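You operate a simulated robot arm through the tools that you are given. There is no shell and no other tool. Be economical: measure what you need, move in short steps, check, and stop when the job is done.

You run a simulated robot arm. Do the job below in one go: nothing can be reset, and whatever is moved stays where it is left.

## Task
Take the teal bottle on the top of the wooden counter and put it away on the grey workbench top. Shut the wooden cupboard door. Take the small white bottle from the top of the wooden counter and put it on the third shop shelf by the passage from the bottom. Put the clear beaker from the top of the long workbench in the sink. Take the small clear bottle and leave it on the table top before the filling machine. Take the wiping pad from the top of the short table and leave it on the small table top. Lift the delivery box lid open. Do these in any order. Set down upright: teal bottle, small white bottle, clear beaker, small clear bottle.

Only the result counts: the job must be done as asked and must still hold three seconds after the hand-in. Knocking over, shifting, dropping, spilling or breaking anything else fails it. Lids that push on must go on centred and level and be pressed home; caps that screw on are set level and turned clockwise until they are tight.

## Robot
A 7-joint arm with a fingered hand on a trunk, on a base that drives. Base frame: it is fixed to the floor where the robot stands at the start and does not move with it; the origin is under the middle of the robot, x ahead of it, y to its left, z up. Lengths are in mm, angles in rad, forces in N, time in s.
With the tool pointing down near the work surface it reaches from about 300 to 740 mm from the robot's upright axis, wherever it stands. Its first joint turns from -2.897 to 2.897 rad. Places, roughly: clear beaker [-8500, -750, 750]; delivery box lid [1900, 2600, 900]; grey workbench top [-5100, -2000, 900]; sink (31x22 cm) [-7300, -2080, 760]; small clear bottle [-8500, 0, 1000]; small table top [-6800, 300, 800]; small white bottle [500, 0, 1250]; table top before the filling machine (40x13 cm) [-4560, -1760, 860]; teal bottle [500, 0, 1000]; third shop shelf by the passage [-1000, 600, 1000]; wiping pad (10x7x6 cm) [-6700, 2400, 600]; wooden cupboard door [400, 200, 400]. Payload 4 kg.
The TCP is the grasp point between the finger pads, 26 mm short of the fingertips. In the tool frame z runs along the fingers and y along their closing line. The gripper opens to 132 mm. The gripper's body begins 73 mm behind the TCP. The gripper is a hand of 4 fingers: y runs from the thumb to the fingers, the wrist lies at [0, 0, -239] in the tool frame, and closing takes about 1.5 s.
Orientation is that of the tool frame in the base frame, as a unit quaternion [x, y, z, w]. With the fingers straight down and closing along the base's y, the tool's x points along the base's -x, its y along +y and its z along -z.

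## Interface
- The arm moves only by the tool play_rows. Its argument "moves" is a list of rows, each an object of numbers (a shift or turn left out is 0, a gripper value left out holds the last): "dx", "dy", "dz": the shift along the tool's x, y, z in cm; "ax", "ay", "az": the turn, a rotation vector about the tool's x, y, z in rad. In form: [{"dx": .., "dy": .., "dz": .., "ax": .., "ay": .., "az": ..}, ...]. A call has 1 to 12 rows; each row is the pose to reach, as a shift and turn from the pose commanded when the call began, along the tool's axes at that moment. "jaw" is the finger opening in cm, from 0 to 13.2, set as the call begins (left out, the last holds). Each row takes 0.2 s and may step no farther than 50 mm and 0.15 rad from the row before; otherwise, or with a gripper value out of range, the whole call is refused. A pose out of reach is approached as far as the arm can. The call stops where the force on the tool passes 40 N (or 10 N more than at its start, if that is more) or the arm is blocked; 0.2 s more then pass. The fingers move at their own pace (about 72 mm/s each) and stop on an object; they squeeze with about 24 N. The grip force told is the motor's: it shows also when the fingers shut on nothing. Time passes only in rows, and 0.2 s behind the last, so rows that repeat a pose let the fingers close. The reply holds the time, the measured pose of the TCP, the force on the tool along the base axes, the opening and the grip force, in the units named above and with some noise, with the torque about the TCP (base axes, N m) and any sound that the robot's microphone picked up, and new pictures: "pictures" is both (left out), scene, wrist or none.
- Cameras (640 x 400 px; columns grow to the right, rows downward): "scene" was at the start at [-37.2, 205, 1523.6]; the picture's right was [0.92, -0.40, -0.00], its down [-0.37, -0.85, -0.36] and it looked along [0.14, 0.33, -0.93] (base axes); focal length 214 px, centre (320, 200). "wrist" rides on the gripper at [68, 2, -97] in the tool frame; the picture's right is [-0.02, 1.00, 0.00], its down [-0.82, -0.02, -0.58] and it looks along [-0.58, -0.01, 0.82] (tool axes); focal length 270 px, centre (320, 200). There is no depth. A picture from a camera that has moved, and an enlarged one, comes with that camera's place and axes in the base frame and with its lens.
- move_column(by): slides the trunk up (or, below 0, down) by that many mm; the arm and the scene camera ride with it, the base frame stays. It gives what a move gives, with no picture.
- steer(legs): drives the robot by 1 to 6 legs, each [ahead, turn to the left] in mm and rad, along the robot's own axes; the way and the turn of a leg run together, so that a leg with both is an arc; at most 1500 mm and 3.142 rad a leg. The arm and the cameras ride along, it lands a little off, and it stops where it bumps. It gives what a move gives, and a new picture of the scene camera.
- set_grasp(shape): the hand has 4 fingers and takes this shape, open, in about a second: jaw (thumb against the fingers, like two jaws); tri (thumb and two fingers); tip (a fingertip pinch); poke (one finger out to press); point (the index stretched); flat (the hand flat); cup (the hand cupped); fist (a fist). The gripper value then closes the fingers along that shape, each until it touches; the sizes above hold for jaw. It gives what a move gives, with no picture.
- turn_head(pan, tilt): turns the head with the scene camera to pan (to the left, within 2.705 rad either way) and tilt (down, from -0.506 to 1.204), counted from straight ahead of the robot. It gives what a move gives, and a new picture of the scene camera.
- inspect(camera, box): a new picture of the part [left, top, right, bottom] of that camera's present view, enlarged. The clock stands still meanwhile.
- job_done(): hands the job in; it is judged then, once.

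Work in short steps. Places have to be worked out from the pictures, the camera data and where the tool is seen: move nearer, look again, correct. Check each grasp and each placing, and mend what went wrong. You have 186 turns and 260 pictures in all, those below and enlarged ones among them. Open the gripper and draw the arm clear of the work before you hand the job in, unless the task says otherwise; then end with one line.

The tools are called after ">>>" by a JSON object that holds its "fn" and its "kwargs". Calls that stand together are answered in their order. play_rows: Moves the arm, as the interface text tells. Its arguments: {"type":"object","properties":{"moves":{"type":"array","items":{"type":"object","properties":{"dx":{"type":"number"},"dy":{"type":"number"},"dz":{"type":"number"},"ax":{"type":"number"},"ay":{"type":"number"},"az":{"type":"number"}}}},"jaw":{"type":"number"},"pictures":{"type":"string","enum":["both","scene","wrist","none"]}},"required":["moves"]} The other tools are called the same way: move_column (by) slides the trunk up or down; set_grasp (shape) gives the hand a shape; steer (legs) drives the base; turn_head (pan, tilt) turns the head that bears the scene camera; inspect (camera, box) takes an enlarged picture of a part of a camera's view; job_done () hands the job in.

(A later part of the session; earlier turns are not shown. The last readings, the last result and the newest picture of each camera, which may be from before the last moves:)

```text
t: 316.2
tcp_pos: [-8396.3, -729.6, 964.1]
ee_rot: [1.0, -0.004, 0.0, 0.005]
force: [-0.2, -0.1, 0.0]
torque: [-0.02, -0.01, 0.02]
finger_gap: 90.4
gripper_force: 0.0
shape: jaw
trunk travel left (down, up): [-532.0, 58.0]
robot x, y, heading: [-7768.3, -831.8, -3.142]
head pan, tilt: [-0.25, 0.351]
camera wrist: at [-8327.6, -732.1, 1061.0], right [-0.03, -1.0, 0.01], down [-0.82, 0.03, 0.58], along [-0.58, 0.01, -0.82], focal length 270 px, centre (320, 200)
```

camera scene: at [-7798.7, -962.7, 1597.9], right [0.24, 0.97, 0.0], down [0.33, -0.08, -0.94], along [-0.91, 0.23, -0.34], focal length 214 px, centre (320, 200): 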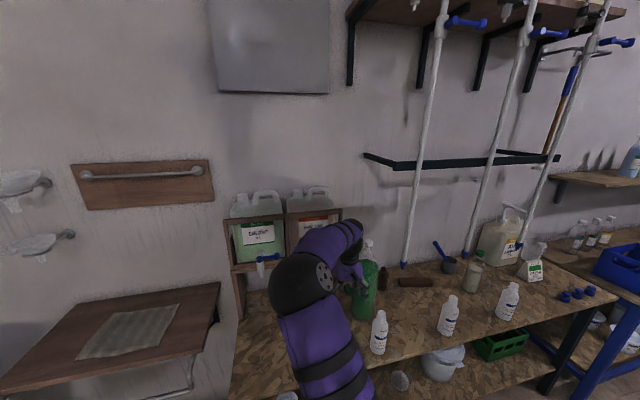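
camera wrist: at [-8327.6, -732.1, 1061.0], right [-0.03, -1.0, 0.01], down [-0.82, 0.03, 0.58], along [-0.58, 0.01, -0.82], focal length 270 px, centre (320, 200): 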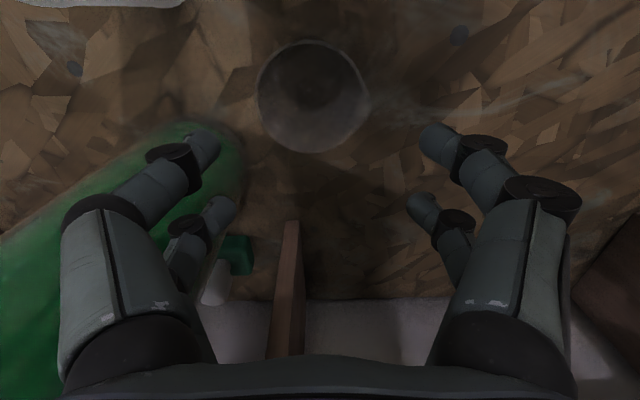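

Beaker centre ≈(−8378,−727). Correct by 1.8 cm and descend to grasp height.

>>> {"fn": "play_rows", "kwargs": {"moves": [{"dx": 1.0}, {"dx": 1.8, "dz": 2.5}, {"dx": 1.8, "dz": 6}, {"dx": 1.8, "dz": 9}, {"dx": 1.8, "dz": 11.6}, {"dx": 1.8, "dz": 11.6}], "jaw": 10, "pictures": "wrist"}}

```text
t: 317.6
tcp_pos: [-8378.6, -731.9, 849.4]
ee_rot: [1.0, -0.003, 0.002, 0.004]
force: [-0.2, 0.3, -0.2]
torque: [-0.02, -0.03, 0.03]
finger_gap: 99.9
gripper_force: 0.1
shape: jaw
trunk travel left (down, up): [-532.0, 58.0]
robot x, y, heading: [-7772.0, -831.9, -3.143]
head pan, tilt: [-0.25, 0.351]
camera wrist: at [-8310.3, -731.8, 946.4], right [-0.03, -1.0, 0.01], down [-0.82, 0.03, 0.58], along [-0.58, 0.01, -0.82], focal length 270 px, centre (320, 200)
```

wrist: 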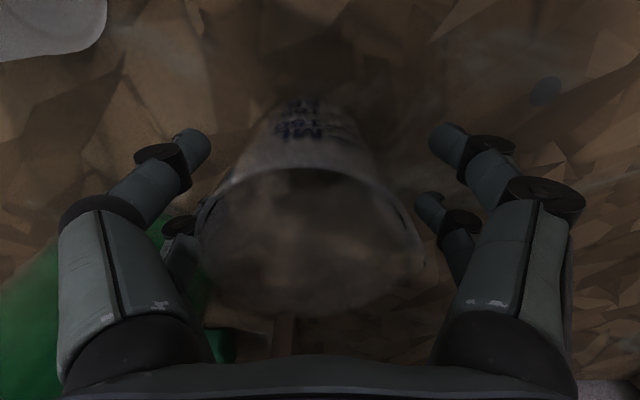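

Beaker sits between the digits. Close.

>>> {"fn": "play_rows", "kwargs": {"moves": [{}, {}, {}, {}, {}, {}, {}], "jaw": 3, "pictures": "wrist"}}

```text
t: 319.2
tcp_pos: [-8376.9, -730.9, 849.1]
ee_rot: [1.0, -0.003, 0.001, 0.004]
force: [-0.6, 0.0, -0.7]
torque: [-0.02, 0.01, -0.04]
finger_gap: 46.3
gripper_force: 24.1
shape: jaw
trunk travel left (down, up): [-532.0, 58.0]
robot x, y, heading: [-7767.2, -830.5, -3.139]
head pan, tilt: [-0.25, 0.351]
camera wrist: at [-8310.1, -731.8, 946.7], right [-0.03, -1.0, 0.01], down [-0.82, 0.03, 0.58], along [-0.58, 0.01, -0.82], focal length 270 px, centre (320, 200)
```

wrist: 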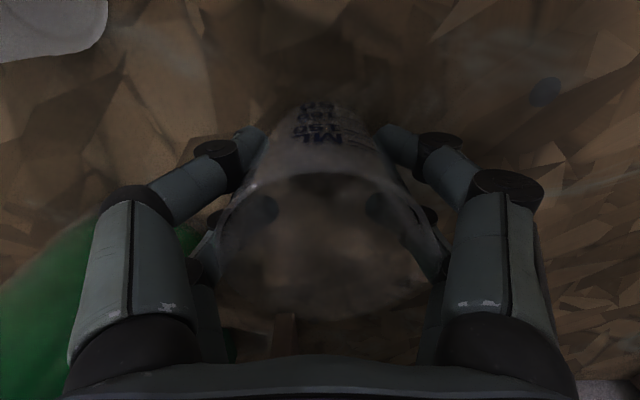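

Gripped (46 mm). Lift straight up 20 cm and check.

>>> {"fn": "play_rows", "kwargs": {"moves": [{"dz": -2}, {"dz": -5}, {"dz": -9}, {"dz": -13}, {"dz": -17}, {"dz": -21}], "jaw": 3, "pictures": "wrist"}}

```text
t: 320.6
tcp_pos: [-8379.0, -727.3, 1062.1]
ee_rot: [1.0, -0.005, 0.001, 0.004]
force: [-0.2, -0.1, 0.7]
torque: [-0.03, 0.0, 0.01]
finger_gap: 46.2
gripper_force: 23.8
shape: jaw
trunk travel left (down, up): [-532.0, 58.0]
robot x, y, heading: [-7769.8, -832.3, -3.141]
head pan, tilt: [-0.25, 0.351]
camera wrist: at [-8310.0, -729.1, 1159.1], right [-0.03, -1.0, 0.01], down [-0.82, 0.03, 0.58], along [-0.58, 0.01, -0.82], focal length 270 px, centre (320, 200)
```

wrist: 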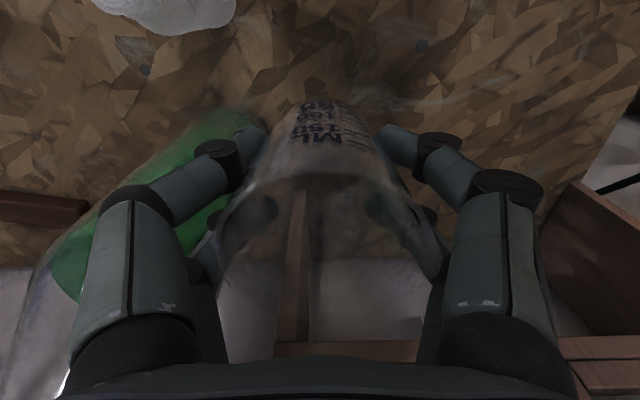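

Held. Back away and go face the sink (stop short to look).

>>> {"fn": "steer", "kwargs": {"legs": [[-575, 0], [0, 1.571], [450, 0]]}}

>>> {"fn": "turn_head", "kwargs": {"pan": -0.1, "tilt": 0.75}}

>>> {"fn": "inspect", "kwargs": {"camera": "wrist", "box": [0, 0, 640, 400]}}

```text
t: 330.5
tcp_pos: [-7275.6, -1887.7, 1060.3]
ee_rot: [0.706, 0.709, 0.004, 0.003]
force: [0.1, 0.6, 0.1]
torque: [0.01, 0.02, 0.03]
finger_gap: 46.1
gripper_force: 24.4
shape: jaw
trunk travel left (down, up): [-532.0, 58.0]
robot x, y, heading: [-7179.5, -1275.7, -1.554]
head pan, tilt: [-0.25, 0.351]
camera scene: at [-7047.0, -1304.5, 1598.0], right [-0.97, 0.23, 0.0], down [0.08, 0.33, -0.94], along [-0.22, -0.91, -0.34], focal length 214 px, centre (320, 200)
```

scene: 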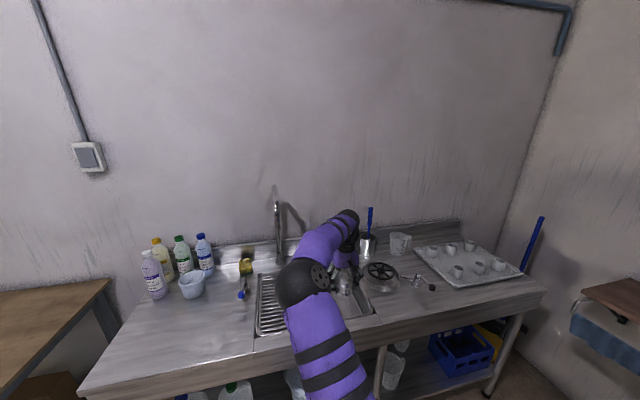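

```text
t: 331.3
tcp_pos: [-7277.1, -1886.5, 1061.9]
ee_rot: [0.706, 0.708, 0.004, 0.003]
force: [-0.4, 0.2, -0.4]
torque: [0.0, 0.02, 0.01]
finger_gap: 45.6
gripper_force: 24.1
shape: jaw
trunk travel left (down, up): [-532.0, 58.0]
robot x, y, heading: [-7173.4, -1277.6, -1.553]
head pan, tilt: [-0.099, 0.75]
camera scene: at [-7032.3, -1296.3, 1562.4], right [-1.0, 0.09, 0.0], down [0.06, 0.68, -0.73], along [-0.06, -0.73, -0.68], focal length 214 px, centre (320, 200)
```

scene: 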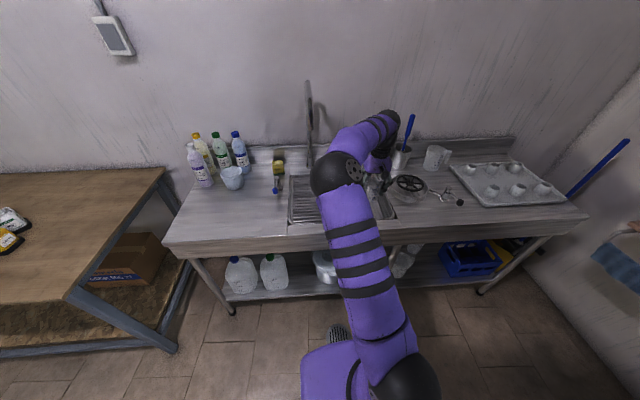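

```text
1.00 times, centred on (320, 200) of wrist (not enlarged: the box is as wide or as high as the picture)
camera zoom: at [-7275.9, -1818.9, 1158.5], right [1.0, -0.02, 0.01], down [-0.02, -0.82, 0.58], along [-0.01, -0.58, -0.82], focal length 270 px, centre (320, 200)
```

zoom: 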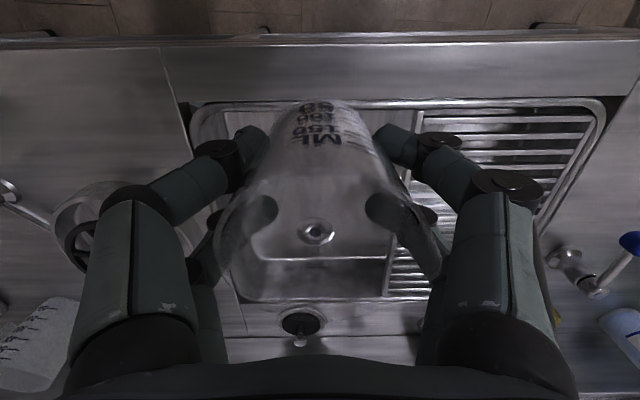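

Basin spans ≈ x −7400…−7185, y −1896…−2206, rim ≈888. Drive 110 mm on and centre the beaker over the basin away from the drain.

>>> {"fn": "steer", "kwargs": {"legs": [[110, 0]]}}

>>> {"fn": "play_rows", "kwargs": {"moves": [{"dx": -0.8, "dy": -0.9, "dz": 3}, {"dx": -1.4, "dy": -1.8, "dz": 6}, {"dx": -1.4, "dy": -1.8, "dz": 10}, {"dx": -1.4, "dy": -1.8, "dz": 14}], "jaw": 3, "pictures": "both"}}

```text
t: 332.5
tcp_pos: [-7275.4, -1998.7, 1061.4]
ee_rot: [0.707, 0.707, 0.004, 0.002]
force: [0.4, -0.7, -0.5]
torque: [0.0, -0.03, 0.02]
finger_gap: 45.7
gripper_force: 24.3
shape: jaw
trunk travel left (down, up): [-532.0, 58.0]
robot x, y, heading: [-7173.8, -1388.4, -1.555]
head pan, tilt: [-0.099, 0.75]
camera scene: at [-7030.8, -1408.7, 1562.3], right [-1.0, 0.09, 0.0], down [0.06, 0.68, -0.73], along [-0.06, -0.73, -0.68], focal length 214 px, centre (320, 200)
```

scene: 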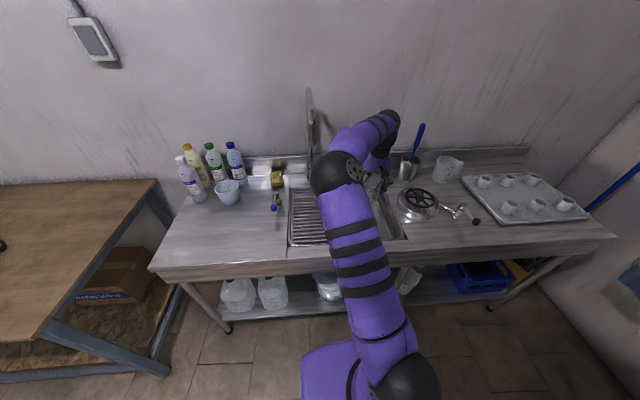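

```text
t: 333.5
tcp_pos: [-7292.2, -2012.9, 921.6]
ee_rot: [0.707, 0.708, 0.004, 0.002]
force: [0.0, -0.6, 0.2]
torque: [-0.04, 0.0, -0.01]
finger_gap: 45.7
gripper_force: 23.6
shape: jaw
trunk travel left (down, up): [-532.0, 58.0]
robot x, y, heading: [-7174.1, -1389.3, -1.562]
head pan, tilt: [-0.099, 0.75]
camera scene: at [-7030.8, -1408.3, 1562.4], right [-1.0, 0.09, 0.0], down [0.06, 0.68, -0.73], along [-0.06, -0.73, -0.68], focal length 214 px, centre (320, 200)
camera wrist: at [-7291.3, -1945.3, 1018.2], right [1.0, -0.02, 0.01], down [-0.02, -0.82, 0.58], along [-0.01, -0.58, -0.82], focal length 270 px, centre (320, 200)
```

scene: 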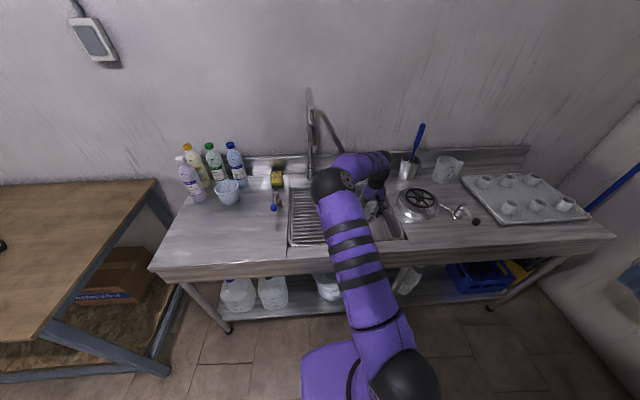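
wrist: 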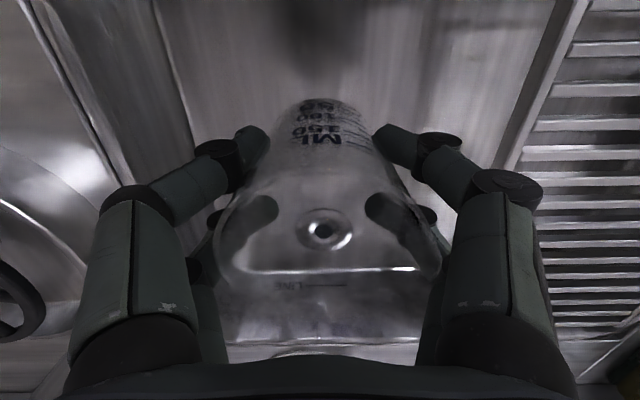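

Inside the basin outline. Shift 1 cm toward the basin centre and feel down for the bottom.

>>> {"fn": "play_rows", "kwargs": {"moves": [{"dy": 0.6, "dz": 2}, {"dy": 1.0, "dz": 5}, {"dy": 1.0, "dz": 7.5}, {"dy": 1.0, "dz": 9}, {"dy": 1.0, "dz": 9.5}, {"dy": 1.0, "dz": 10}, {"dy": 1.0, "dz": 10.5}, {"dy": 1.0, "dz": 11}, {"dy": 1.0, "dz": 11.5}], "jaw": 3, "pictures": "wrist"}}

```text
t: 335.5
tcp_pos: [-7282.2, -2012.0, 808.4]
ee_rot: [0.706, 0.708, 0.003, 0.003]
force: [2.5, 1.2, 12.4]
torque: [0.07, -0.03, 0.02]
finger_gap: 45.4
gripper_force: 23.4
shape: jaw
trunk travel left (down, up): [-532.0, 58.0]
robot x, y, heading: [-7171.6, -1387.0, -1.556]
head pan, tilt: [-0.099, 0.75]
camera wrist: at [-7281.6, -1943.6, 905.0], right [1.0, -0.02, 0.01], down [-0.02, -0.82, 0.58], along [-0.01, -0.58, -0.82], focal length 270 px, centre (320, 200)
```

wrist: 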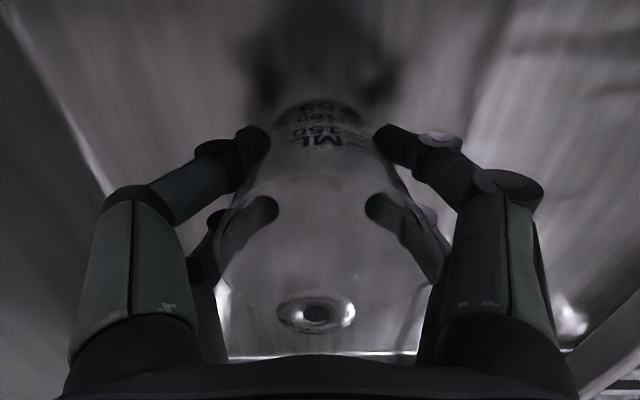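

Contact with the basin bottom (12 N at TCP 808). Release.

>>> {"fn": "play_rows", "kwargs": {"moves": [{"dz": -0.2}, {"dz": -0.2}, {"dz": -0.2}, {"dz": -0.2}, {"dz": -0.2}, {"dz": -0.2}], "jaw": 8.5, "pictures": "none"}}

>>> {"fn": "play_rows", "kwargs": {"moves": [{"dz": -2}, {"dz": -4}, {"dz": -7}, {"dz": -11}, {"dz": -15}, {"dz": -20}, {"dz": -25}], "jaw": 8.5, "pictures": "wrist"}}

```text
t: 336.9
tcp_pos: [-7281.5, -2011.0, 808.6]
ee_rot: [0.706, 0.708, 0.004, 0.002]
force: [0.1, 0.1, 0.1]
torque: [0.03, 0.03, 0.0]
finger_gap: 84.8
gripper_force: 0.1
shape: jaw
trunk travel left (down, up): [-532.0, 58.0]
robot x, y, heading: [-7179.6, -1387.9, -1.557]
head pan, tilt: [-0.099, 0.75]
```

```text
t: 338.5
tcp_pos: [-7285.2, -2011.3, 1060.3]
ee_rot: [0.706, 0.708, 0.004, 0.003]
force: [0.2, 0.9, 0.6]
torque: [0.0, 0.01, 0.0]
finger_gap: 84.5
gripper_force: 0.0
shape: jaw
trunk travel left (down, up): [-532.0, 58.0]
robot x, y, heading: [-7174.1, -1387.8, -1.555]
head pan, tilt: [-0.099, 0.75]
camera wrist: at [-7284.6, -1944.0, 1156.8], right [1.0, -0.02, 0.01], down [-0.02, -0.82, 0.58], along [-0.01, -0.58, -0.82], focal length 270 px, centre (320, 200)
```

wrist: 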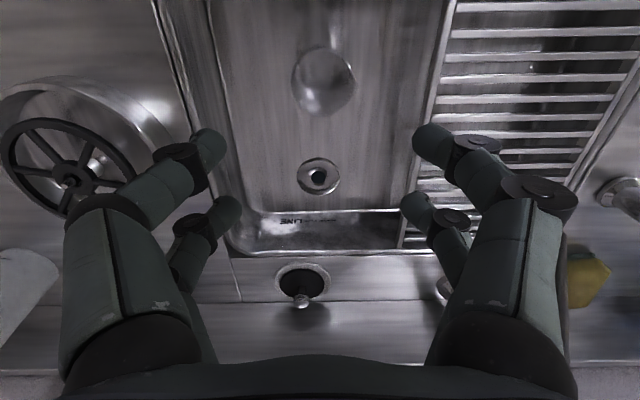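

Beaker stands in the sink. Next, the clear green-capped bottle at ≈(−8480,0). Back off, and reconfigure the hand to horizontal (camera on top).

>>> {"fn": "steer", "kwargs": {"legs": [[-350, 0]]}}

>>> {"fn": "play_rows", "kwargs": {"moves": [{"az": 0.145}, {"az": 0.29}, {"az": 0.435}, {"az": 0.58}, {"az": 0.725}, {"az": 0.87}, {"az": 1.015}, {"az": 1.16}, {"az": 1.305}, {"az": 1.45}, {"az": 1.571}], "jaw": 10.5, "pictures": "none"}}

>>> {"fn": "play_rows", "kwargs": {"moves": [{"az": 0.145}, {"az": 0.29}, {"az": 0.435}, {"az": 0.58}, {"az": 0.725}, {"az": 0.87}, {"az": 1.015}, {"az": 1.16}, {"az": 1.305}, {"az": 1.45}, {"az": 1.571}], "jaw": 10.5, "pictures": "none"}}

>>> {"fn": "play_rows", "kwargs": {"moves": [{"ay": 0.145, "dy": -1}, {"ay": 0.29, "dy": -2}, {"ay": 0.435, "dy": -3}, {"ay": 0.58, "dy": -4}, {"ay": 0.725, "dy": -5}, {"ay": 0.87, "dy": -6}, {"ay": 1.015, "dy": -7}, {"ay": 1.16, "dy": -8}, {"ay": 1.305, "dy": -9}, {"ay": 1.44, "dy": -10}], "jaw": 10.5, "pictures": "none"}}

```text
t: 340.8
tcp_pos: [-7291.0, -1658.7, 1060.1]
ee_rot: [0.708, 0.706, 0.004, 0.002]
force: [-0.3, 0.3, 0.4]
torque: [-0.01, -0.01, -0.03]
finger_gap: 84.7
gripper_force: 0.0
shape: jaw
trunk travel left (down, up): [-532.0, 58.0]
robot x, y, heading: [-7183.0, -1033.7, -1.566]
head pan, tilt: [-0.099, 0.75]
camera scene: at [-7034.5, -1056.9, 1562.4], right [-1.0, 0.09, 0.0], down [0.06, 0.68, -0.73], along [-0.07, -0.73, -0.68], focal length 214 px, centre (320, 200)
```

scene: 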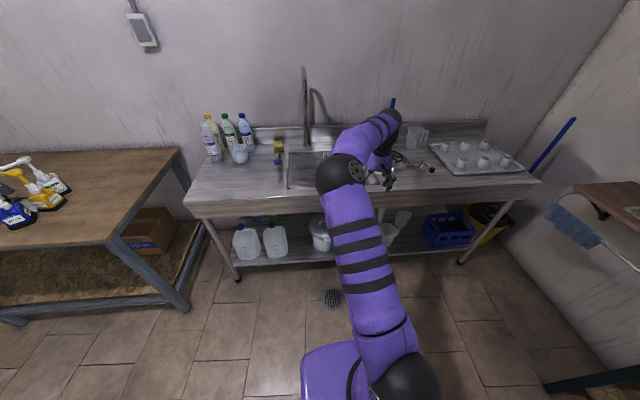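

```text
t: 343.2
tcp_pos: [-7291.3, -1660.6, 1059.6]
ee_rot: [1.0, -0.003, 0.004, -0.001]
force: [-0.7, 0.4, 0.1]
torque: [0.0, 0.01, -0.02]
finger_gap: 104.6
gripper_force: 0.0
shape: jaw
trunk travel left (down, up): [-532.0, 58.0]
robot x, y, heading: [-7179.8, -1037.8, -1.558]
head pan, tilt: [-0.099, 0.75]
```

```text
t: 345.6
tcp_pos: [-7292.9, -1659.9, 1058.6]
ee_rot: [-0.706, 0.709, -0.002, 0.004]
force: [0.2, -0.2, 0.4]
torque: [0.01, 0.04, 0.0]
finger_gap: 104.8
gripper_force: 0.0
shape: jaw
trunk travel left (down, up): [-532.0, 58.0]
robot x, y, heading: [-7175.5, -1037.6, -1.564]
head pan, tilt: [-0.099, 0.75]
```

```text
t: 347.8
tcp_pos: [-7199.6, -1660.1, 1062.5]
ee_rot: [-0.544, 0.55, -0.45, -0.447]
force: [-0.8, 0.1, 0.6]
torque: [0.01, -0.01, 0.05]
finger_gap: 104.9
gripper_force: 0.1
shape: jaw
out of reach, approached as far as the arm can: row 10
trunk travel left (down, up): [-532.0, 58.0]
robot x, y, heading: [-7179.8, -1033.9, -1.563]
head pan, tilt: [-0.099, 0.75]
```

Hand horizontal. Drive to the north-east side of the clear bottle, then face it diagonally (−2.5 rad), avoiding the white bottle in front of it.

>>> {"fn": "steer", "kwargs": {"legs": [[0, -2.978], [1500, 0], [260, 0], [0, 2.04], [120, 0]]}}

>>> {"fn": "turn_head", "kwargs": {"pan": -0.1, "tilt": 0.55}}

>>> {"fn": "inspect", "kwargs": {"camera": "wrist", "box": [0, 0, 640, 400]}}

```text
t: 370.5
tcp_pos: [-8130.3, 172.0, 1060.3]
ee_rot: [-0.264, 0.729, -0.22, -0.592]
force: [0.1, 0.3, 0.1]
torque: [0.04, 0.04, 0.02]
finger_gap: 104.7
gripper_force: 0.0
shape: jaw
trunk travel left (down, up): [-532.0, 58.0]
robot x, y, heading: [-7641.9, 565.2, -2.429]
head pan, tilt: [-0.099, 0.75]
camera scene: at [-7565.3, 439.7, 1562.4], right [-0.57, 0.82, 0.0], down [0.56, 0.39, -0.73], along [-0.6, -0.42, -0.68], focal length 214 px, centre (320, 200)
```

scene: 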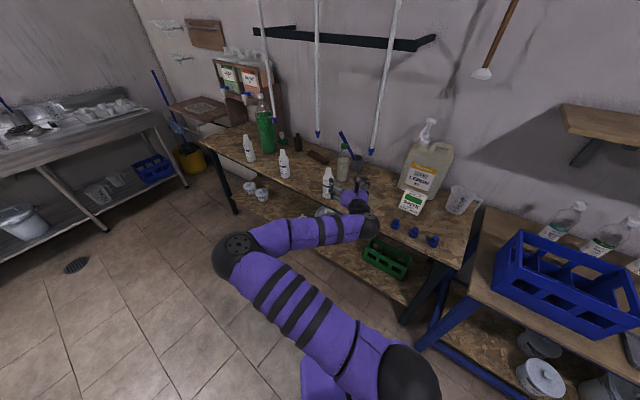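

```text
t: 371.2
tcp_pos: [-8130.5, 172.1, 1059.7]
ee_rot: [-0.263, 0.729, -0.219, -0.593]
force: [-0.3, 0.0, 0.5]
torque: [0.0, 0.02, -0.02]
finger_gap: 104.9
gripper_force: 0.0
shape: jaw
trunk travel left (down, up): [-532.0, 58.0]
robot x, y, heading: [-7642.8, 565.5, -2.432]
head pan, tilt: [-0.099, 0.55]
camera scene: at [-7571.0, 435.8, 1579.7], right [-0.57, 0.82, 0.0], down [0.43, 0.3, -0.85], along [-0.7, -0.49, -0.52], focal length 214 px, centre (320, 200)
```

scene: 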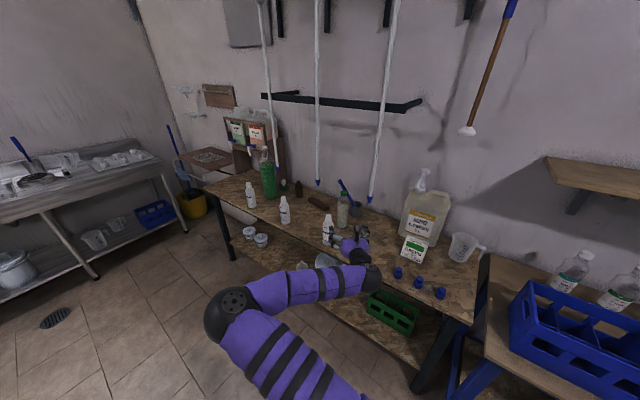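

```text
1.00 times, centred on (320, 200) of wrist (not enlarged: the box is as wide or as high as the picture)
camera zoom: at [-8069.8, 226.0, 1146.9], right [-0.64, 0.77, -0.03], down [0.57, 0.45, -0.68], along [-0.51, -0.46, -0.73], focal length 270 px, centre (320, 200)
```

zoom: 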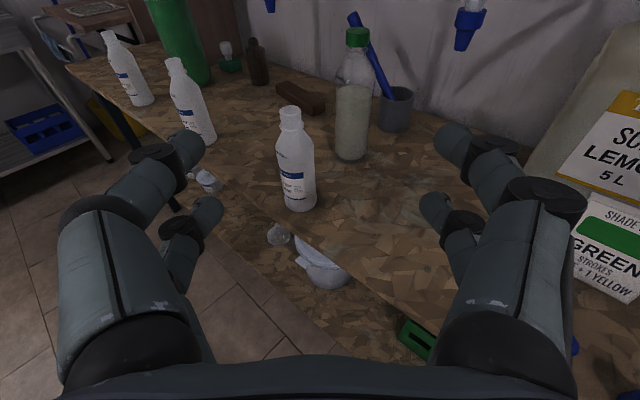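

The clear bottle is at ≈(−8462,−28); a white one stands at (−8298,−30). I'll approach along yaw ≈−2.25 from the +y side. Drive 200 mm closer.

>>> {"fn": "steer", "kwargs": {"legs": [[200, 0]]}}

```text
t: 372.8
tcp_pos: [-8281.5, 41.3, 1060.2]
ee_rot: [-0.265, 0.728, -0.221, -0.592]
force: [-1.5, -0.3, -0.2]
torque: [-0.03, 0.0, -0.01]
finger_gap: 104.8
gripper_force: 0.2
shape: jaw
trunk travel left (down, up): [-532.0, 58.0]
robot x, y, heading: [-7793.3, 428.9, -2.429]
head pan, tilt: [-0.099, 0.55]
camera scene: at [-7722.5, 305.6, 1579.7], right [-0.57, 0.82, 0.0], down [0.43, 0.3, -0.85], along [-0.7, -0.49, -0.52], focal length 214 px, centre (320, 200)
```

scene: 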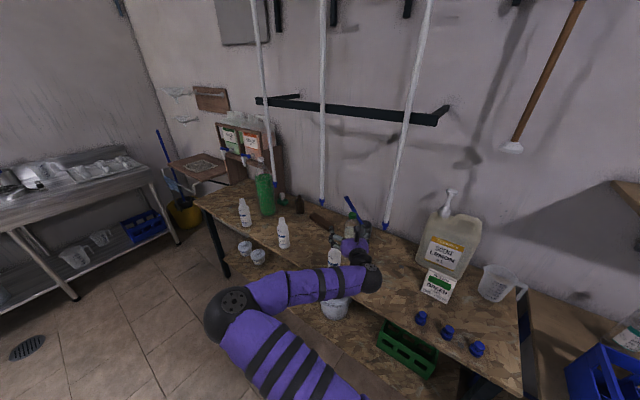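

Shift sideways (+y), back slightly, then down to z≈905 with yaw and pitch corrections.

>>> {"fn": "play_rows", "kwargs": {"moves": [{"dy": 4, "dz": -1.3, "ax": 0.06, "az": -0.012}, {"dy": 8, "dz": -2.6, "ax": 0.12, "az": -0.024, "ay": 0.03}, {"dy": 11.4, "dz": -4, "ax": 0.186, "az": -0.038, "ay": 0.06}, {"dy": 11.4, "dz": -4, "dx": -4, "ax": 0.186, "az": -0.038, "ay": 0.1}, {"dy": 11.4, "dz": -4, "dx": -8.5, "ax": 0.186, "az": -0.038, "ay": 0.1}, {"dy": 11.4, "dz": -4, "dx": -12.5, "ax": 0.186, "az": -0.038, "ay": 0.1}, {"dy": 11.4, "dz": -4, "dx": -16.5, "ax": 0.186, "az": -0.038, "ay": 0.1}], "jaw": 9.5, "pictures": "both"}}

```text
t: 374.4
tcp_pos: [-8296.1, 163.1, 932.4]
ee_rot: [-0.323, 0.671, -0.289, -0.602]
force: [0.3, 0.5, -1.3]
torque: [0.01, -0.06, 0.03]
finger_gap: 95.1
gripper_force: 0.1
shape: jaw
out of reach, approached as far as the arm can: row 7
trunk travel left (down, up): [-532.0, 58.0]
robot x, y, heading: [-7792.8, 433.7, -2.429]
head pan, tilt: [-0.099, 0.55]
camera scene: at [-7722.6, 306.2, 1579.8], right [-0.57, 0.82, 0.0], down [0.43, 0.3, -0.85], along [-0.7, -0.49, -0.52], focal length 214 px, centre (320, 200)
camera wrist: at [-8243.0, 233.1, 1011.1], right [-0.78, 0.63, -0.02], down [0.43, 0.51, -0.75], along [-0.46, -0.59, -0.66], focal length 270 px, centre (320, 200)
```

scene: 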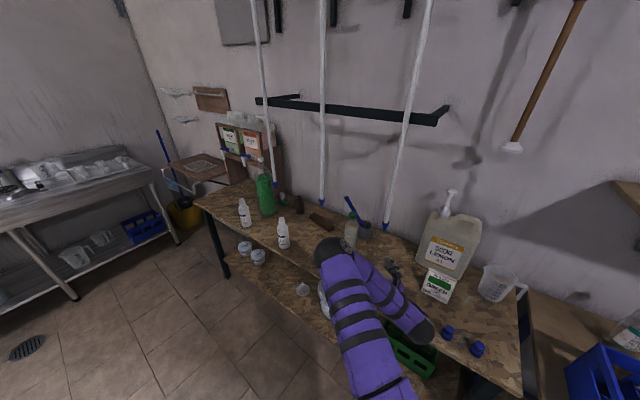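
wrist: 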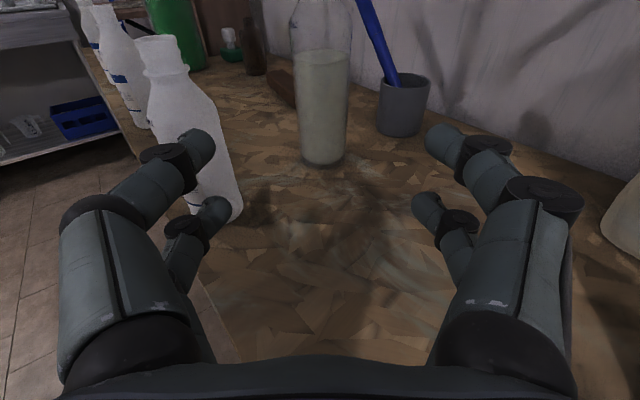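

Well aligned: bottle 261 mm straight ahead, white one 97 mm clear at left. Advance 20 cm and check.

>>> {"fn": "play_rows", "kwargs": {"moves": [{"dz": 4}, {"dz": 8}, {"dz": 12}, {"dz": 16}, {"dz": 19.5}], "jaw": 9.5, "pictures": "wrist"}}

```text
t: 375.6
tcp_pos: [-8412.4, 15.7, 932.9]
ee_rot: [-0.328, 0.673, -0.291, -0.595]
force: [0.4, 0.6, 0.0]
torque: [0.02, 0.0, 0.02]
finger_gap: 95.2
gripper_force: 0.1
shape: jaw
out of reach, approached as far as the arm can: row 2, 3, 4, 5
trunk travel left (down, up): [-532.0, 58.0]
robot x, y, heading: [-7789.7, 434.1, -2.43]
head pan, tilt: [-0.099, 0.55]
camera wrist: at [-8359.6, 86.6, 1011.9], right [-0.78, 0.62, -0.03], down [0.43, 0.52, -0.74], along [-0.44, -0.59, -0.67], focal length 270 px, centre (320, 200)
```

wrist: 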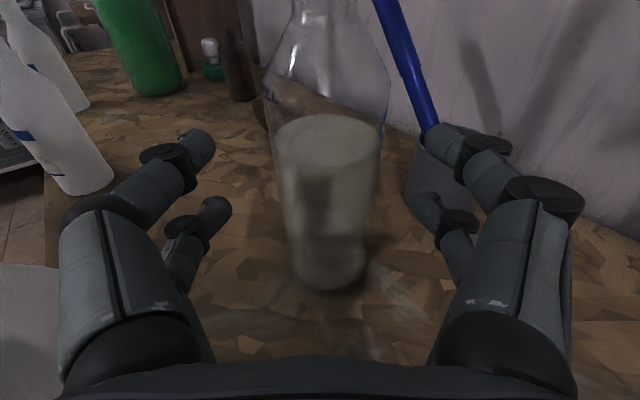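

Centred, but the arm can't lower further; use the column −35 mm, then advance the remaining 7 cm.

>>> {"fn": "move_column", "kwargs": {"by": -35}}

>>> {"fn": "play_rows", "kwargs": {"moves": [{"dz": 2.5}, {"dz": 5}, {"dz": 7}, {"dz": 7}], "jaw": 9.5, "pictures": "wrist"}}

```text
t: 376.4
tcp_pos: [-8411.9, 18.0, 898.4]
ee_rot: [-0.327, 0.673, -0.29, -0.597]
force: [0.2, -0.1, 0.5]
torque: [-0.02, 0.02, 0.0]
finger_gap: 95.2
gripper_force: 0.1
shape: jaw
trunk travel left (down, up): [-497.0, 93.0]
robot x, y, heading: [-7793.5, 437.4, -2.433]
head pan, tilt: [-0.099, 0.55]
```

```text
t: 377.4
tcp_pos: [-8441.1, -20.1, 898.2]
ee_rot: [-0.331, 0.675, -0.29, -0.592]
force: [1.1, 0.1, -0.2]
torque: [0.0, 0.05, 0.01]
finger_gap: 95.3
gripper_force: 0.0
shape: jaw
out of reach, approached as far as the arm can: row 2, 3, 4
trunk travel left (down, up): [-497.0, 93.0]
robot x, y, heading: [-7792.8, 437.5, -2.428]
head pan, tilt: [-0.099, 0.55]
camera wrist: at [-8388.6, 49.3, 979.4], right [-0.79, 0.61, -0.03], down [0.43, 0.52, -0.73], along [-0.44, -0.59, -0.68], focal length 270 px, centre (320, 200)
```

wrist: 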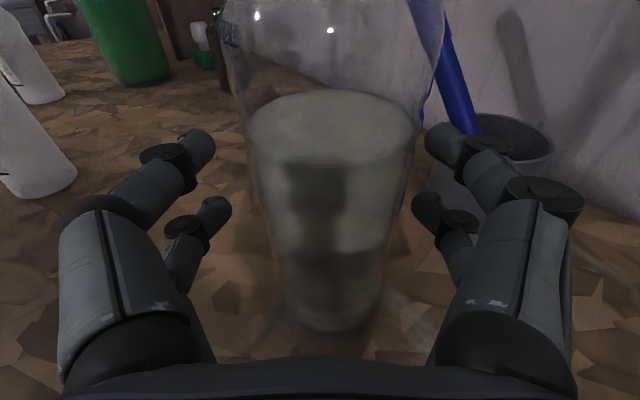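

Reach limit ~25 mm short. Drive the base 25 mm ahead, then close.

>>> {"fn": "steer", "kwargs": {"legs": [[25, 0]]}}

>>> {"fn": "play_rows", "kwargs": {"moves": [{}, {}, {}, {}, {}, {}, {}, {}], "jaw": 1.5, "pictures": "wrist"}}

```text
t: 378.2
tcp_pos: [-8458.4, -36.4, 898.9]
ee_rot: [-0.331, 0.675, -0.291, -0.592]
force: [-0.7, -0.1, -0.1]
torque: [0.02, 0.01, -0.03]
finger_gap: 95.2
gripper_force: 0.1
shape: jaw
trunk travel left (down, up): [-497.0, 93.0]
robot x, y, heading: [-7812.1, 416.1, -2.432]
head pan, tilt: [-0.099, 0.55]
camera scene: at [-7741.1, 289.8, 1544.7], right [-0.57, 0.82, 0.0], down [0.43, 0.3, -0.85], along [-0.7, -0.49, -0.52], focal length 214 px, centre (320, 200)
```

scene: 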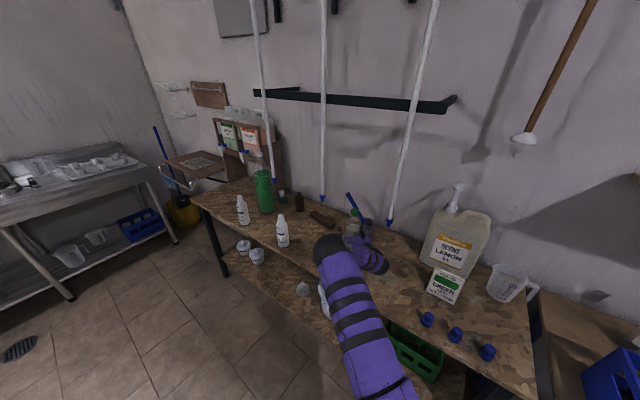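

```text
t: 380.0
tcp_pos: [-8458.3, -37.0, 898.6]
ee_rot: [-0.331, 0.675, -0.29, -0.592]
force: [-1.9, -0.9, 0.8]
torque: [-0.02, 0.0, 0.0]
finger_gap: 24.0
gripper_force: 24.8
shape: jaw
trunk travel left (down, up): [-497.0, 93.0]
robot x, y, heading: [-7812.2, 416.1, -2.428]
head pan, tilt: [-0.099, 0.55]
camera wrist: at [-8407.1, 33.2, 979.4], right [-0.79, 0.61, -0.03], down [0.43, 0.52, -0.73], along [-0.44, -0.59, -0.68], focal length 270 px, centre (320, 200)
```

wrist: 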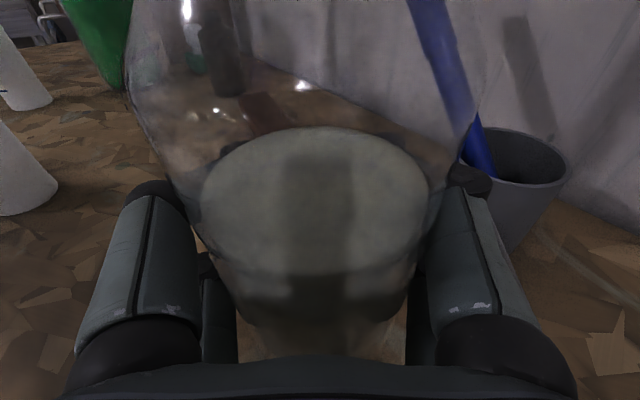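

Gripped. Raise the trunk 93 mm, then retreat along the tool and up, checking.

>>> {"fn": "move_column", "kwargs": {"by": 90}}

>>> {"fn": "play_rows", "kwargs": {"moves": [{"dx": 2, "dz": -2}, {"dx": 4, "dz": -5}, {"dx": 6, "dz": -9}, {"dx": 7, "dz": -13}, {"dx": 7, "dz": -17}], "jaw": 1.5, "pictures": "both"}}

```text
t: 381.3
tcp_pos: [-8459.2, -36.2, 987.6]
ee_rot: [-0.331, 0.676, -0.29, -0.591]
force: [0.6, 0.9, -4.7]
torque: [-0.13, 0.07, 0.02]
finger_gap: 23.7
gripper_force: 24.2
shape: jaw
trunk travel left (down, up): [-587.0, 3.0]
robot x, y, heading: [-7813.3, 415.3, -2.431]
head pan, tilt: [-0.099, 0.55]
```

```text
t: 382.5
tcp_pos: [-8363.2, 90.5, 1081.7]
ee_rot: [-0.331, 0.675, -0.291, -0.592]
force: [0.9, -0.5, -5.2]
torque: [-0.09, 0.08, -0.02]
finger_gap: 24.3
gripper_force: 23.7
shape: jaw
trunk travel left (down, up): [-587.0, 3.0]
robot x, y, heading: [-7814.4, 419.0, -2.434]
head pan, tilt: [-0.099, 0.55]
camera scene: at [-7741.3, 289.9, 1634.7], right [-0.57, 0.82, 0.0], down [0.43, 0.3, -0.85], along [-0.7, -0.49, -0.52], focal length 214 px, centre (320, 200)
camera wrist: at [-8312.1, 159.1, 1161.0], right [-0.79, 0.61, -0.03], down [0.43, 0.52, -0.73], along [-0.44, -0.59, -0.68], focal length 270 px, centre (320, 200)
```

scene: 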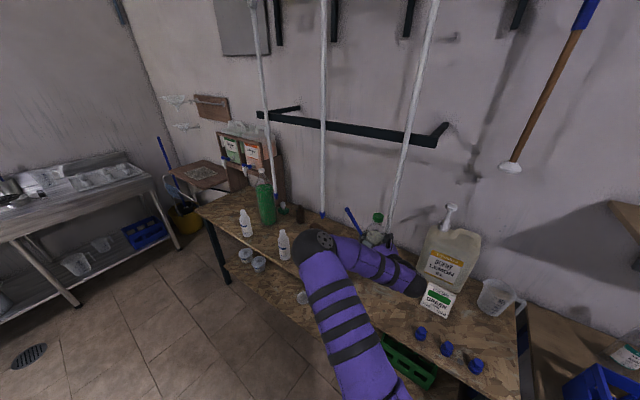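
wrist: 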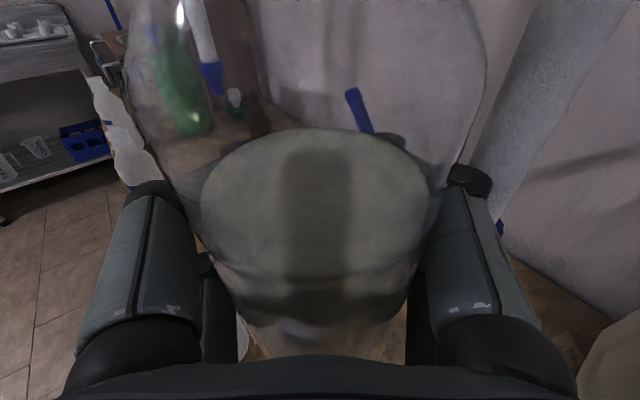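

Held (5 N). Now the long way back to the filling machine: reverse, go south, then east.

>>> {"fn": "steer", "kwargs": {"legs": [[-250, 0], [0, 0.86], [1500, 0], [80, 0], [0, 1.571], [1500, 0]]}}

>>> {"fn": "steer", "kwargs": {"legs": [[1500, 0]]}}

```text
t: 405.5
tcp_pos: [-5507.3, -1154.2, 1080.5]
ee_rot: [0.749, 0.063, 0.657, -0.056]
force: [-0.2, 0.2, -5.0]
torque: [0.03, -0.1, 0.0]
finger_gap: 24.0
gripper_force: 23.8
shape: jaw
trunk travel left (down, up): [-587.0, 3.0]
robot x, y, heading: [-6137.7, -1024.3, -0.032]
head pan, tilt: [-0.099, 0.55]
camera scene: at [-6100.6, -880.9, 1634.7], right [-0.13, -0.99, 0.0], down [-0.52, 0.07, -0.85], along [0.84, -0.11, -0.52], focal length 214 px, centre (320, 200)
```

scene: 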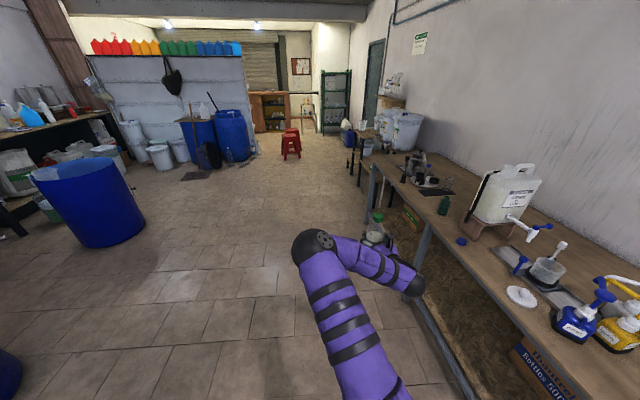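

```text
t: 412.9
tcp_pos: [-4019.8, -1223.1, 1079.0]
ee_rot: [0.749, 0.059, 0.658, -0.052]
force: [1.0, 0.3, -4.1]
torque: [0.03, -0.13, 0.0]
finger_gap: 23.8
gripper_force: 24.2
shape: jaw
trunk travel left (down, up): [-587.0, 3.0]
robot x, y, heading: [-4648.9, -1080.4, -0.046]
head pan, tilt: [-0.099, 0.55]
camera scene: at [-4609.2, -940.3, 1634.7], right [-0.15, -0.99, 0.0], down [-0.52, 0.08, -0.85], along [0.84, -0.12, -0.52], focal length 214 px, centre (320, 200)
```

scene: 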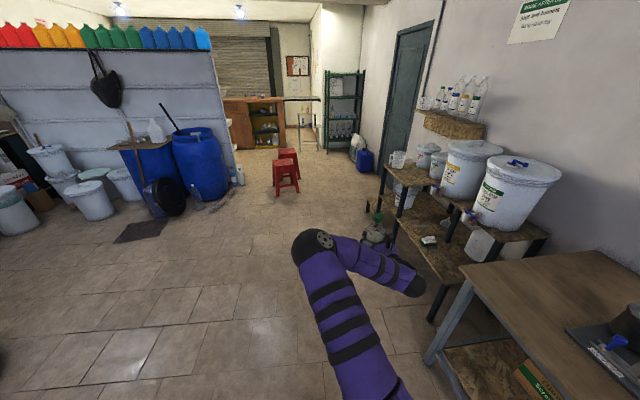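

Drive 265 mm further and turn right to face the filling-machine spot.

>>> {"fn": "steer", "kwargs": {"legs": [[265, 0], [0, -1.525]]}}

>>> {"fn": "turn_head", "kwargs": {"pan": 0.1, "tilt": 0.75}}

>>> {"fn": "inspect", "kwargs": {"camera": "wrist", "box": [0, 0, 640, 400]}}

```text
t: 419.0
tcp_pos: [-4507.6, -1724.5, 1080.1]
ee_rot: [0.576, -0.485, 0.504, 0.424]
force: [1.0, 0.9, -4.5]
torque: [-0.09, -0.03, -0.01]
finger_gap: 24.0
gripper_force: 24.3
shape: jaw
trunk travel left (down, up): [-587.0, 3.0]
robot x, y, heading: [-4376.6, -1095.8, -1.602]
head pan, tilt: [-0.099, 0.55]
camera scene: at [-4234.4, -1129.8, 1634.7], right [-0.99, 0.13, 0.0], down [0.07, 0.52, -0.85], along [-0.11, -0.85, -0.52], focal length 214 px, centre (320, 200)
```

scene: 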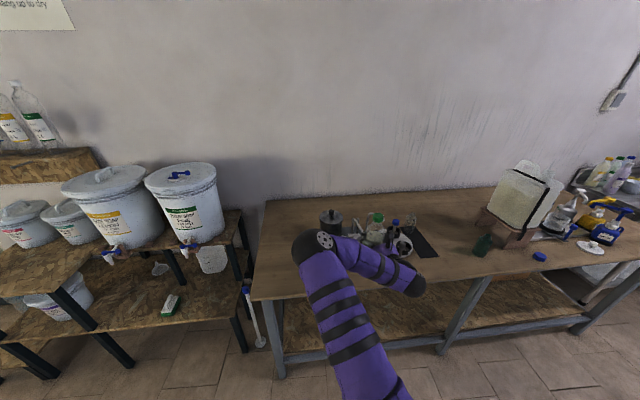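

```text
t: 419.7
tcp_pos: [-4507.5, -1724.7, 1079.6]
ee_rot: [0.575, -0.485, 0.504, 0.424]
force: [0.0, 0.3, -4.2]
torque: [-0.11, -0.02, 0.03]
finger_gap: 23.8
gripper_force: 24.1
shape: jaw
trunk travel left (down, up): [-587.0, 3.0]
robot x, y, heading: [-4376.3, -1095.5, -1.607]
head pan, tilt: [0.099, 0.75]
camera scene: at [-4217.1, -1123.4, 1617.4], right [-1.0, -0.07, 0.0], down [-0.05, 0.68, -0.73], along [0.05, -0.73, -0.68], focal length 214 px, centre (320, 200)
```

scene: 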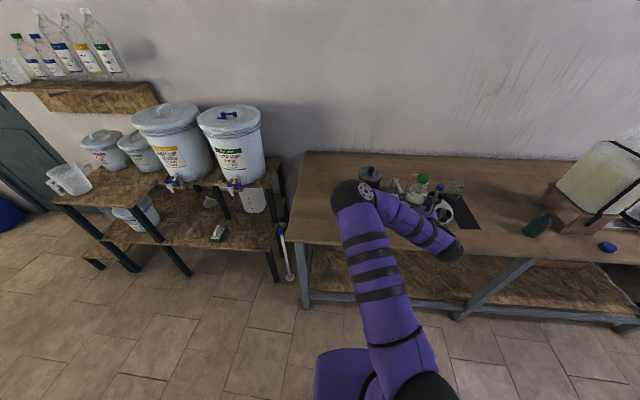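

```text
1.00 times, centred on (320, 200) of wrist (not enlarged: the box is as wide or as high as the picture)
camera zoom: at [-4524.0, -1639.3, 1160.5], right [-0.99, -0.17, -0.03], down [-0.1, 0.67, -0.73], along [0.14, -0.72, -0.68], focal length 270 px, centre (320, 200)
```

zoom: 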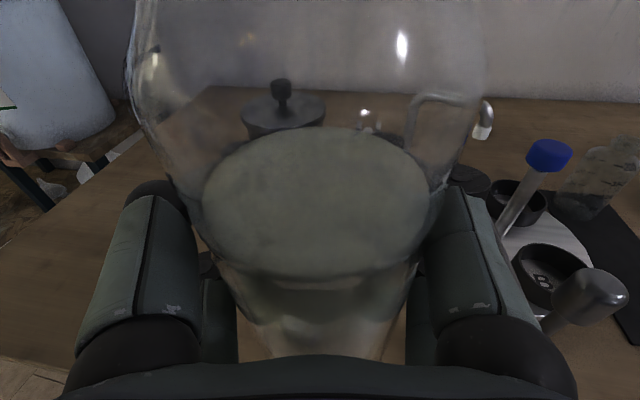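

The spot before the machine is free. Move 45 mm ahead and 1.5 cm left (away from the black plug), lower 85 mm, and check.

>>> {"fn": "steer", "kwargs": {"legs": [[45, 0]]}}

>>> {"fn": "play_rows", "kwargs": {"moves": [{"dy": -0.8}, {"dy": -1.5}], "jaw": 1.5, "pictures": "none"}}

>>> {"fn": "move_column", "kwargs": {"by": -85}}

>>> {"fn": "inspect", "kwargs": {"camera": "wrist", "box": [0, 0, 640, 400]}}

>>> {"fn": "inspect", "kwargs": {"camera": "scene", "box": [320, 130, 520, 255]}}

```text
t: 420.6
tcp_pos: [-4508.8, -1767.5, 1080.2]
ee_rot: [0.576, -0.484, 0.505, 0.424]
force: [0.9, -0.8, -4.1]
torque: [-0.18, -0.03, -0.03]
finger_gap: 24.0
gripper_force: 24.6
shape: jaw
trunk travel left (down, up): [-587.0, 3.0]
robot x, y, heading: [-4378.9, -1140.8, -1.601]
head pan, tilt: [0.099, 0.75]
camera scene: at [-4218.4, -1168.9, 1617.3], right [-1.0, -0.07, 0.0], down [-0.05, 0.68, -0.73], along [0.05, -0.73, -0.68], focal length 214 px, centre (320, 200)
```

scene: 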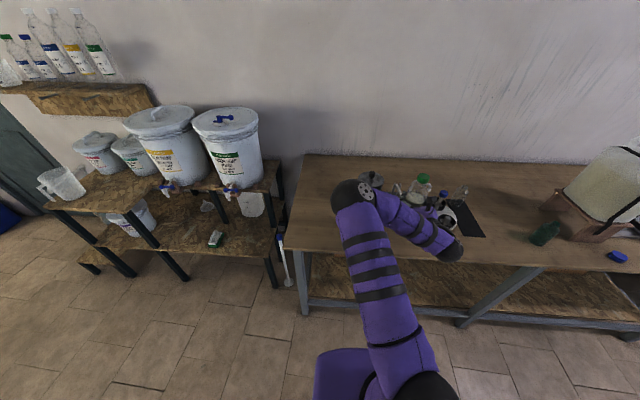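

```text
t: 421.2
tcp_pos: [-4493.5, -1766.9, 1079.3]
ee_rot: [0.576, -0.484, 0.505, 0.423]
force: [-0.5, 0.0, -4.9]
torque: [-0.11, 0.01, 0.03]
finger_gap: 23.8
gripper_force: 24.1
shape: jaw
trunk travel left (down, up): [-587.0, 3.0]
robot x, y, heading: [-4380.3, -1141.8, -1.599]
head pan, tilt: [0.099, 0.75]
```

```text
t: 422.4
tcp_pos: [-4494.7, -1765.7, 993.9]
ee_rot: [0.575, -0.485, 0.504, 0.425]
force: [-0.3, -0.4, -4.9]
torque: [-0.1, -0.02, 0.02]
finger_gap: 23.6
gripper_force: 24.1
shape: jaw
trunk travel left (down, up): [-502.0, 88.0]
robot x, y, heading: [-4378.9, -1141.1, -1.604]
head pan, tilt: [0.099, 0.75]
```

```text
1.00 times, centred on (320, 200) of wrist (not enlarged: the box is as wide or as high as the picture)
camera zoom: at [-4510.7, -1681.0, 1075.1], right [-0.99, -0.17, -0.03], down [-0.1, 0.67, -0.73], along [0.14, -0.72, -0.68], focal length 270 px, centre (320, 200)
```

zoom: 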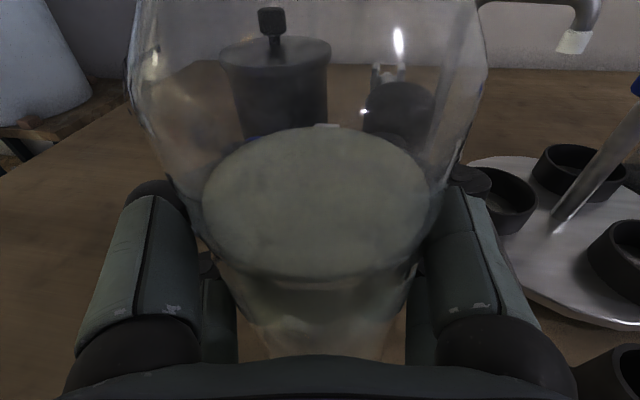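

```text
3.20 times, centred on (420, 192) of scene
camera zoom: at [-4218.5, -1168.0, 1532.4], right [-1.0, -0.07, 0.0], down [-0.05, 0.68, -0.73], along [0.05, -0.73, -0.68], focal length 686 px, centre (0, 224)
```

zoom: 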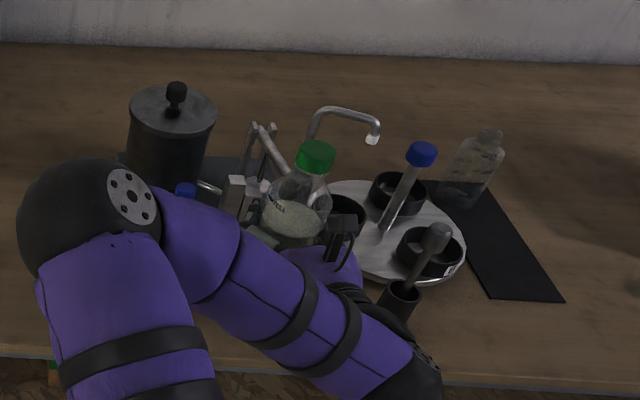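

Clear of the mortar and tray. Feel down for the bench top.

>>> {"fn": "play_rows", "kwargs": {"moves": [{"dx": -1.0}, {"dx": -2.0}, {"dx": -2.6}, {"dx": -3.0}, {"dx": -3.4}, {"dx": -3.8}, {"dx": -4.2}, {"dx": -4.6}], "jaw": 1.5, "pictures": "none"}}

```text
t: 424.3
tcp_pos: [-4495.1, -1762.7, 958.0]
ee_rot: [0.571, -0.477, 0.511, 0.431]
force: [0.9, -2.7, 10.5]
torque: [0.39, -0.32, -0.06]
finger_gap: 23.8
gripper_force: 24.0
shape: jaw
trunk travel left (down, up): [-502.0, 88.0]
robot x, y, heading: [-4381.9, -1139.9, -1.6]
head pan, tilt: [0.099, 0.75]
stopped in row 8: the force on the tool passed its limit at 44 N (the readings are from after the stop); the commanded pose is now the measured one
```

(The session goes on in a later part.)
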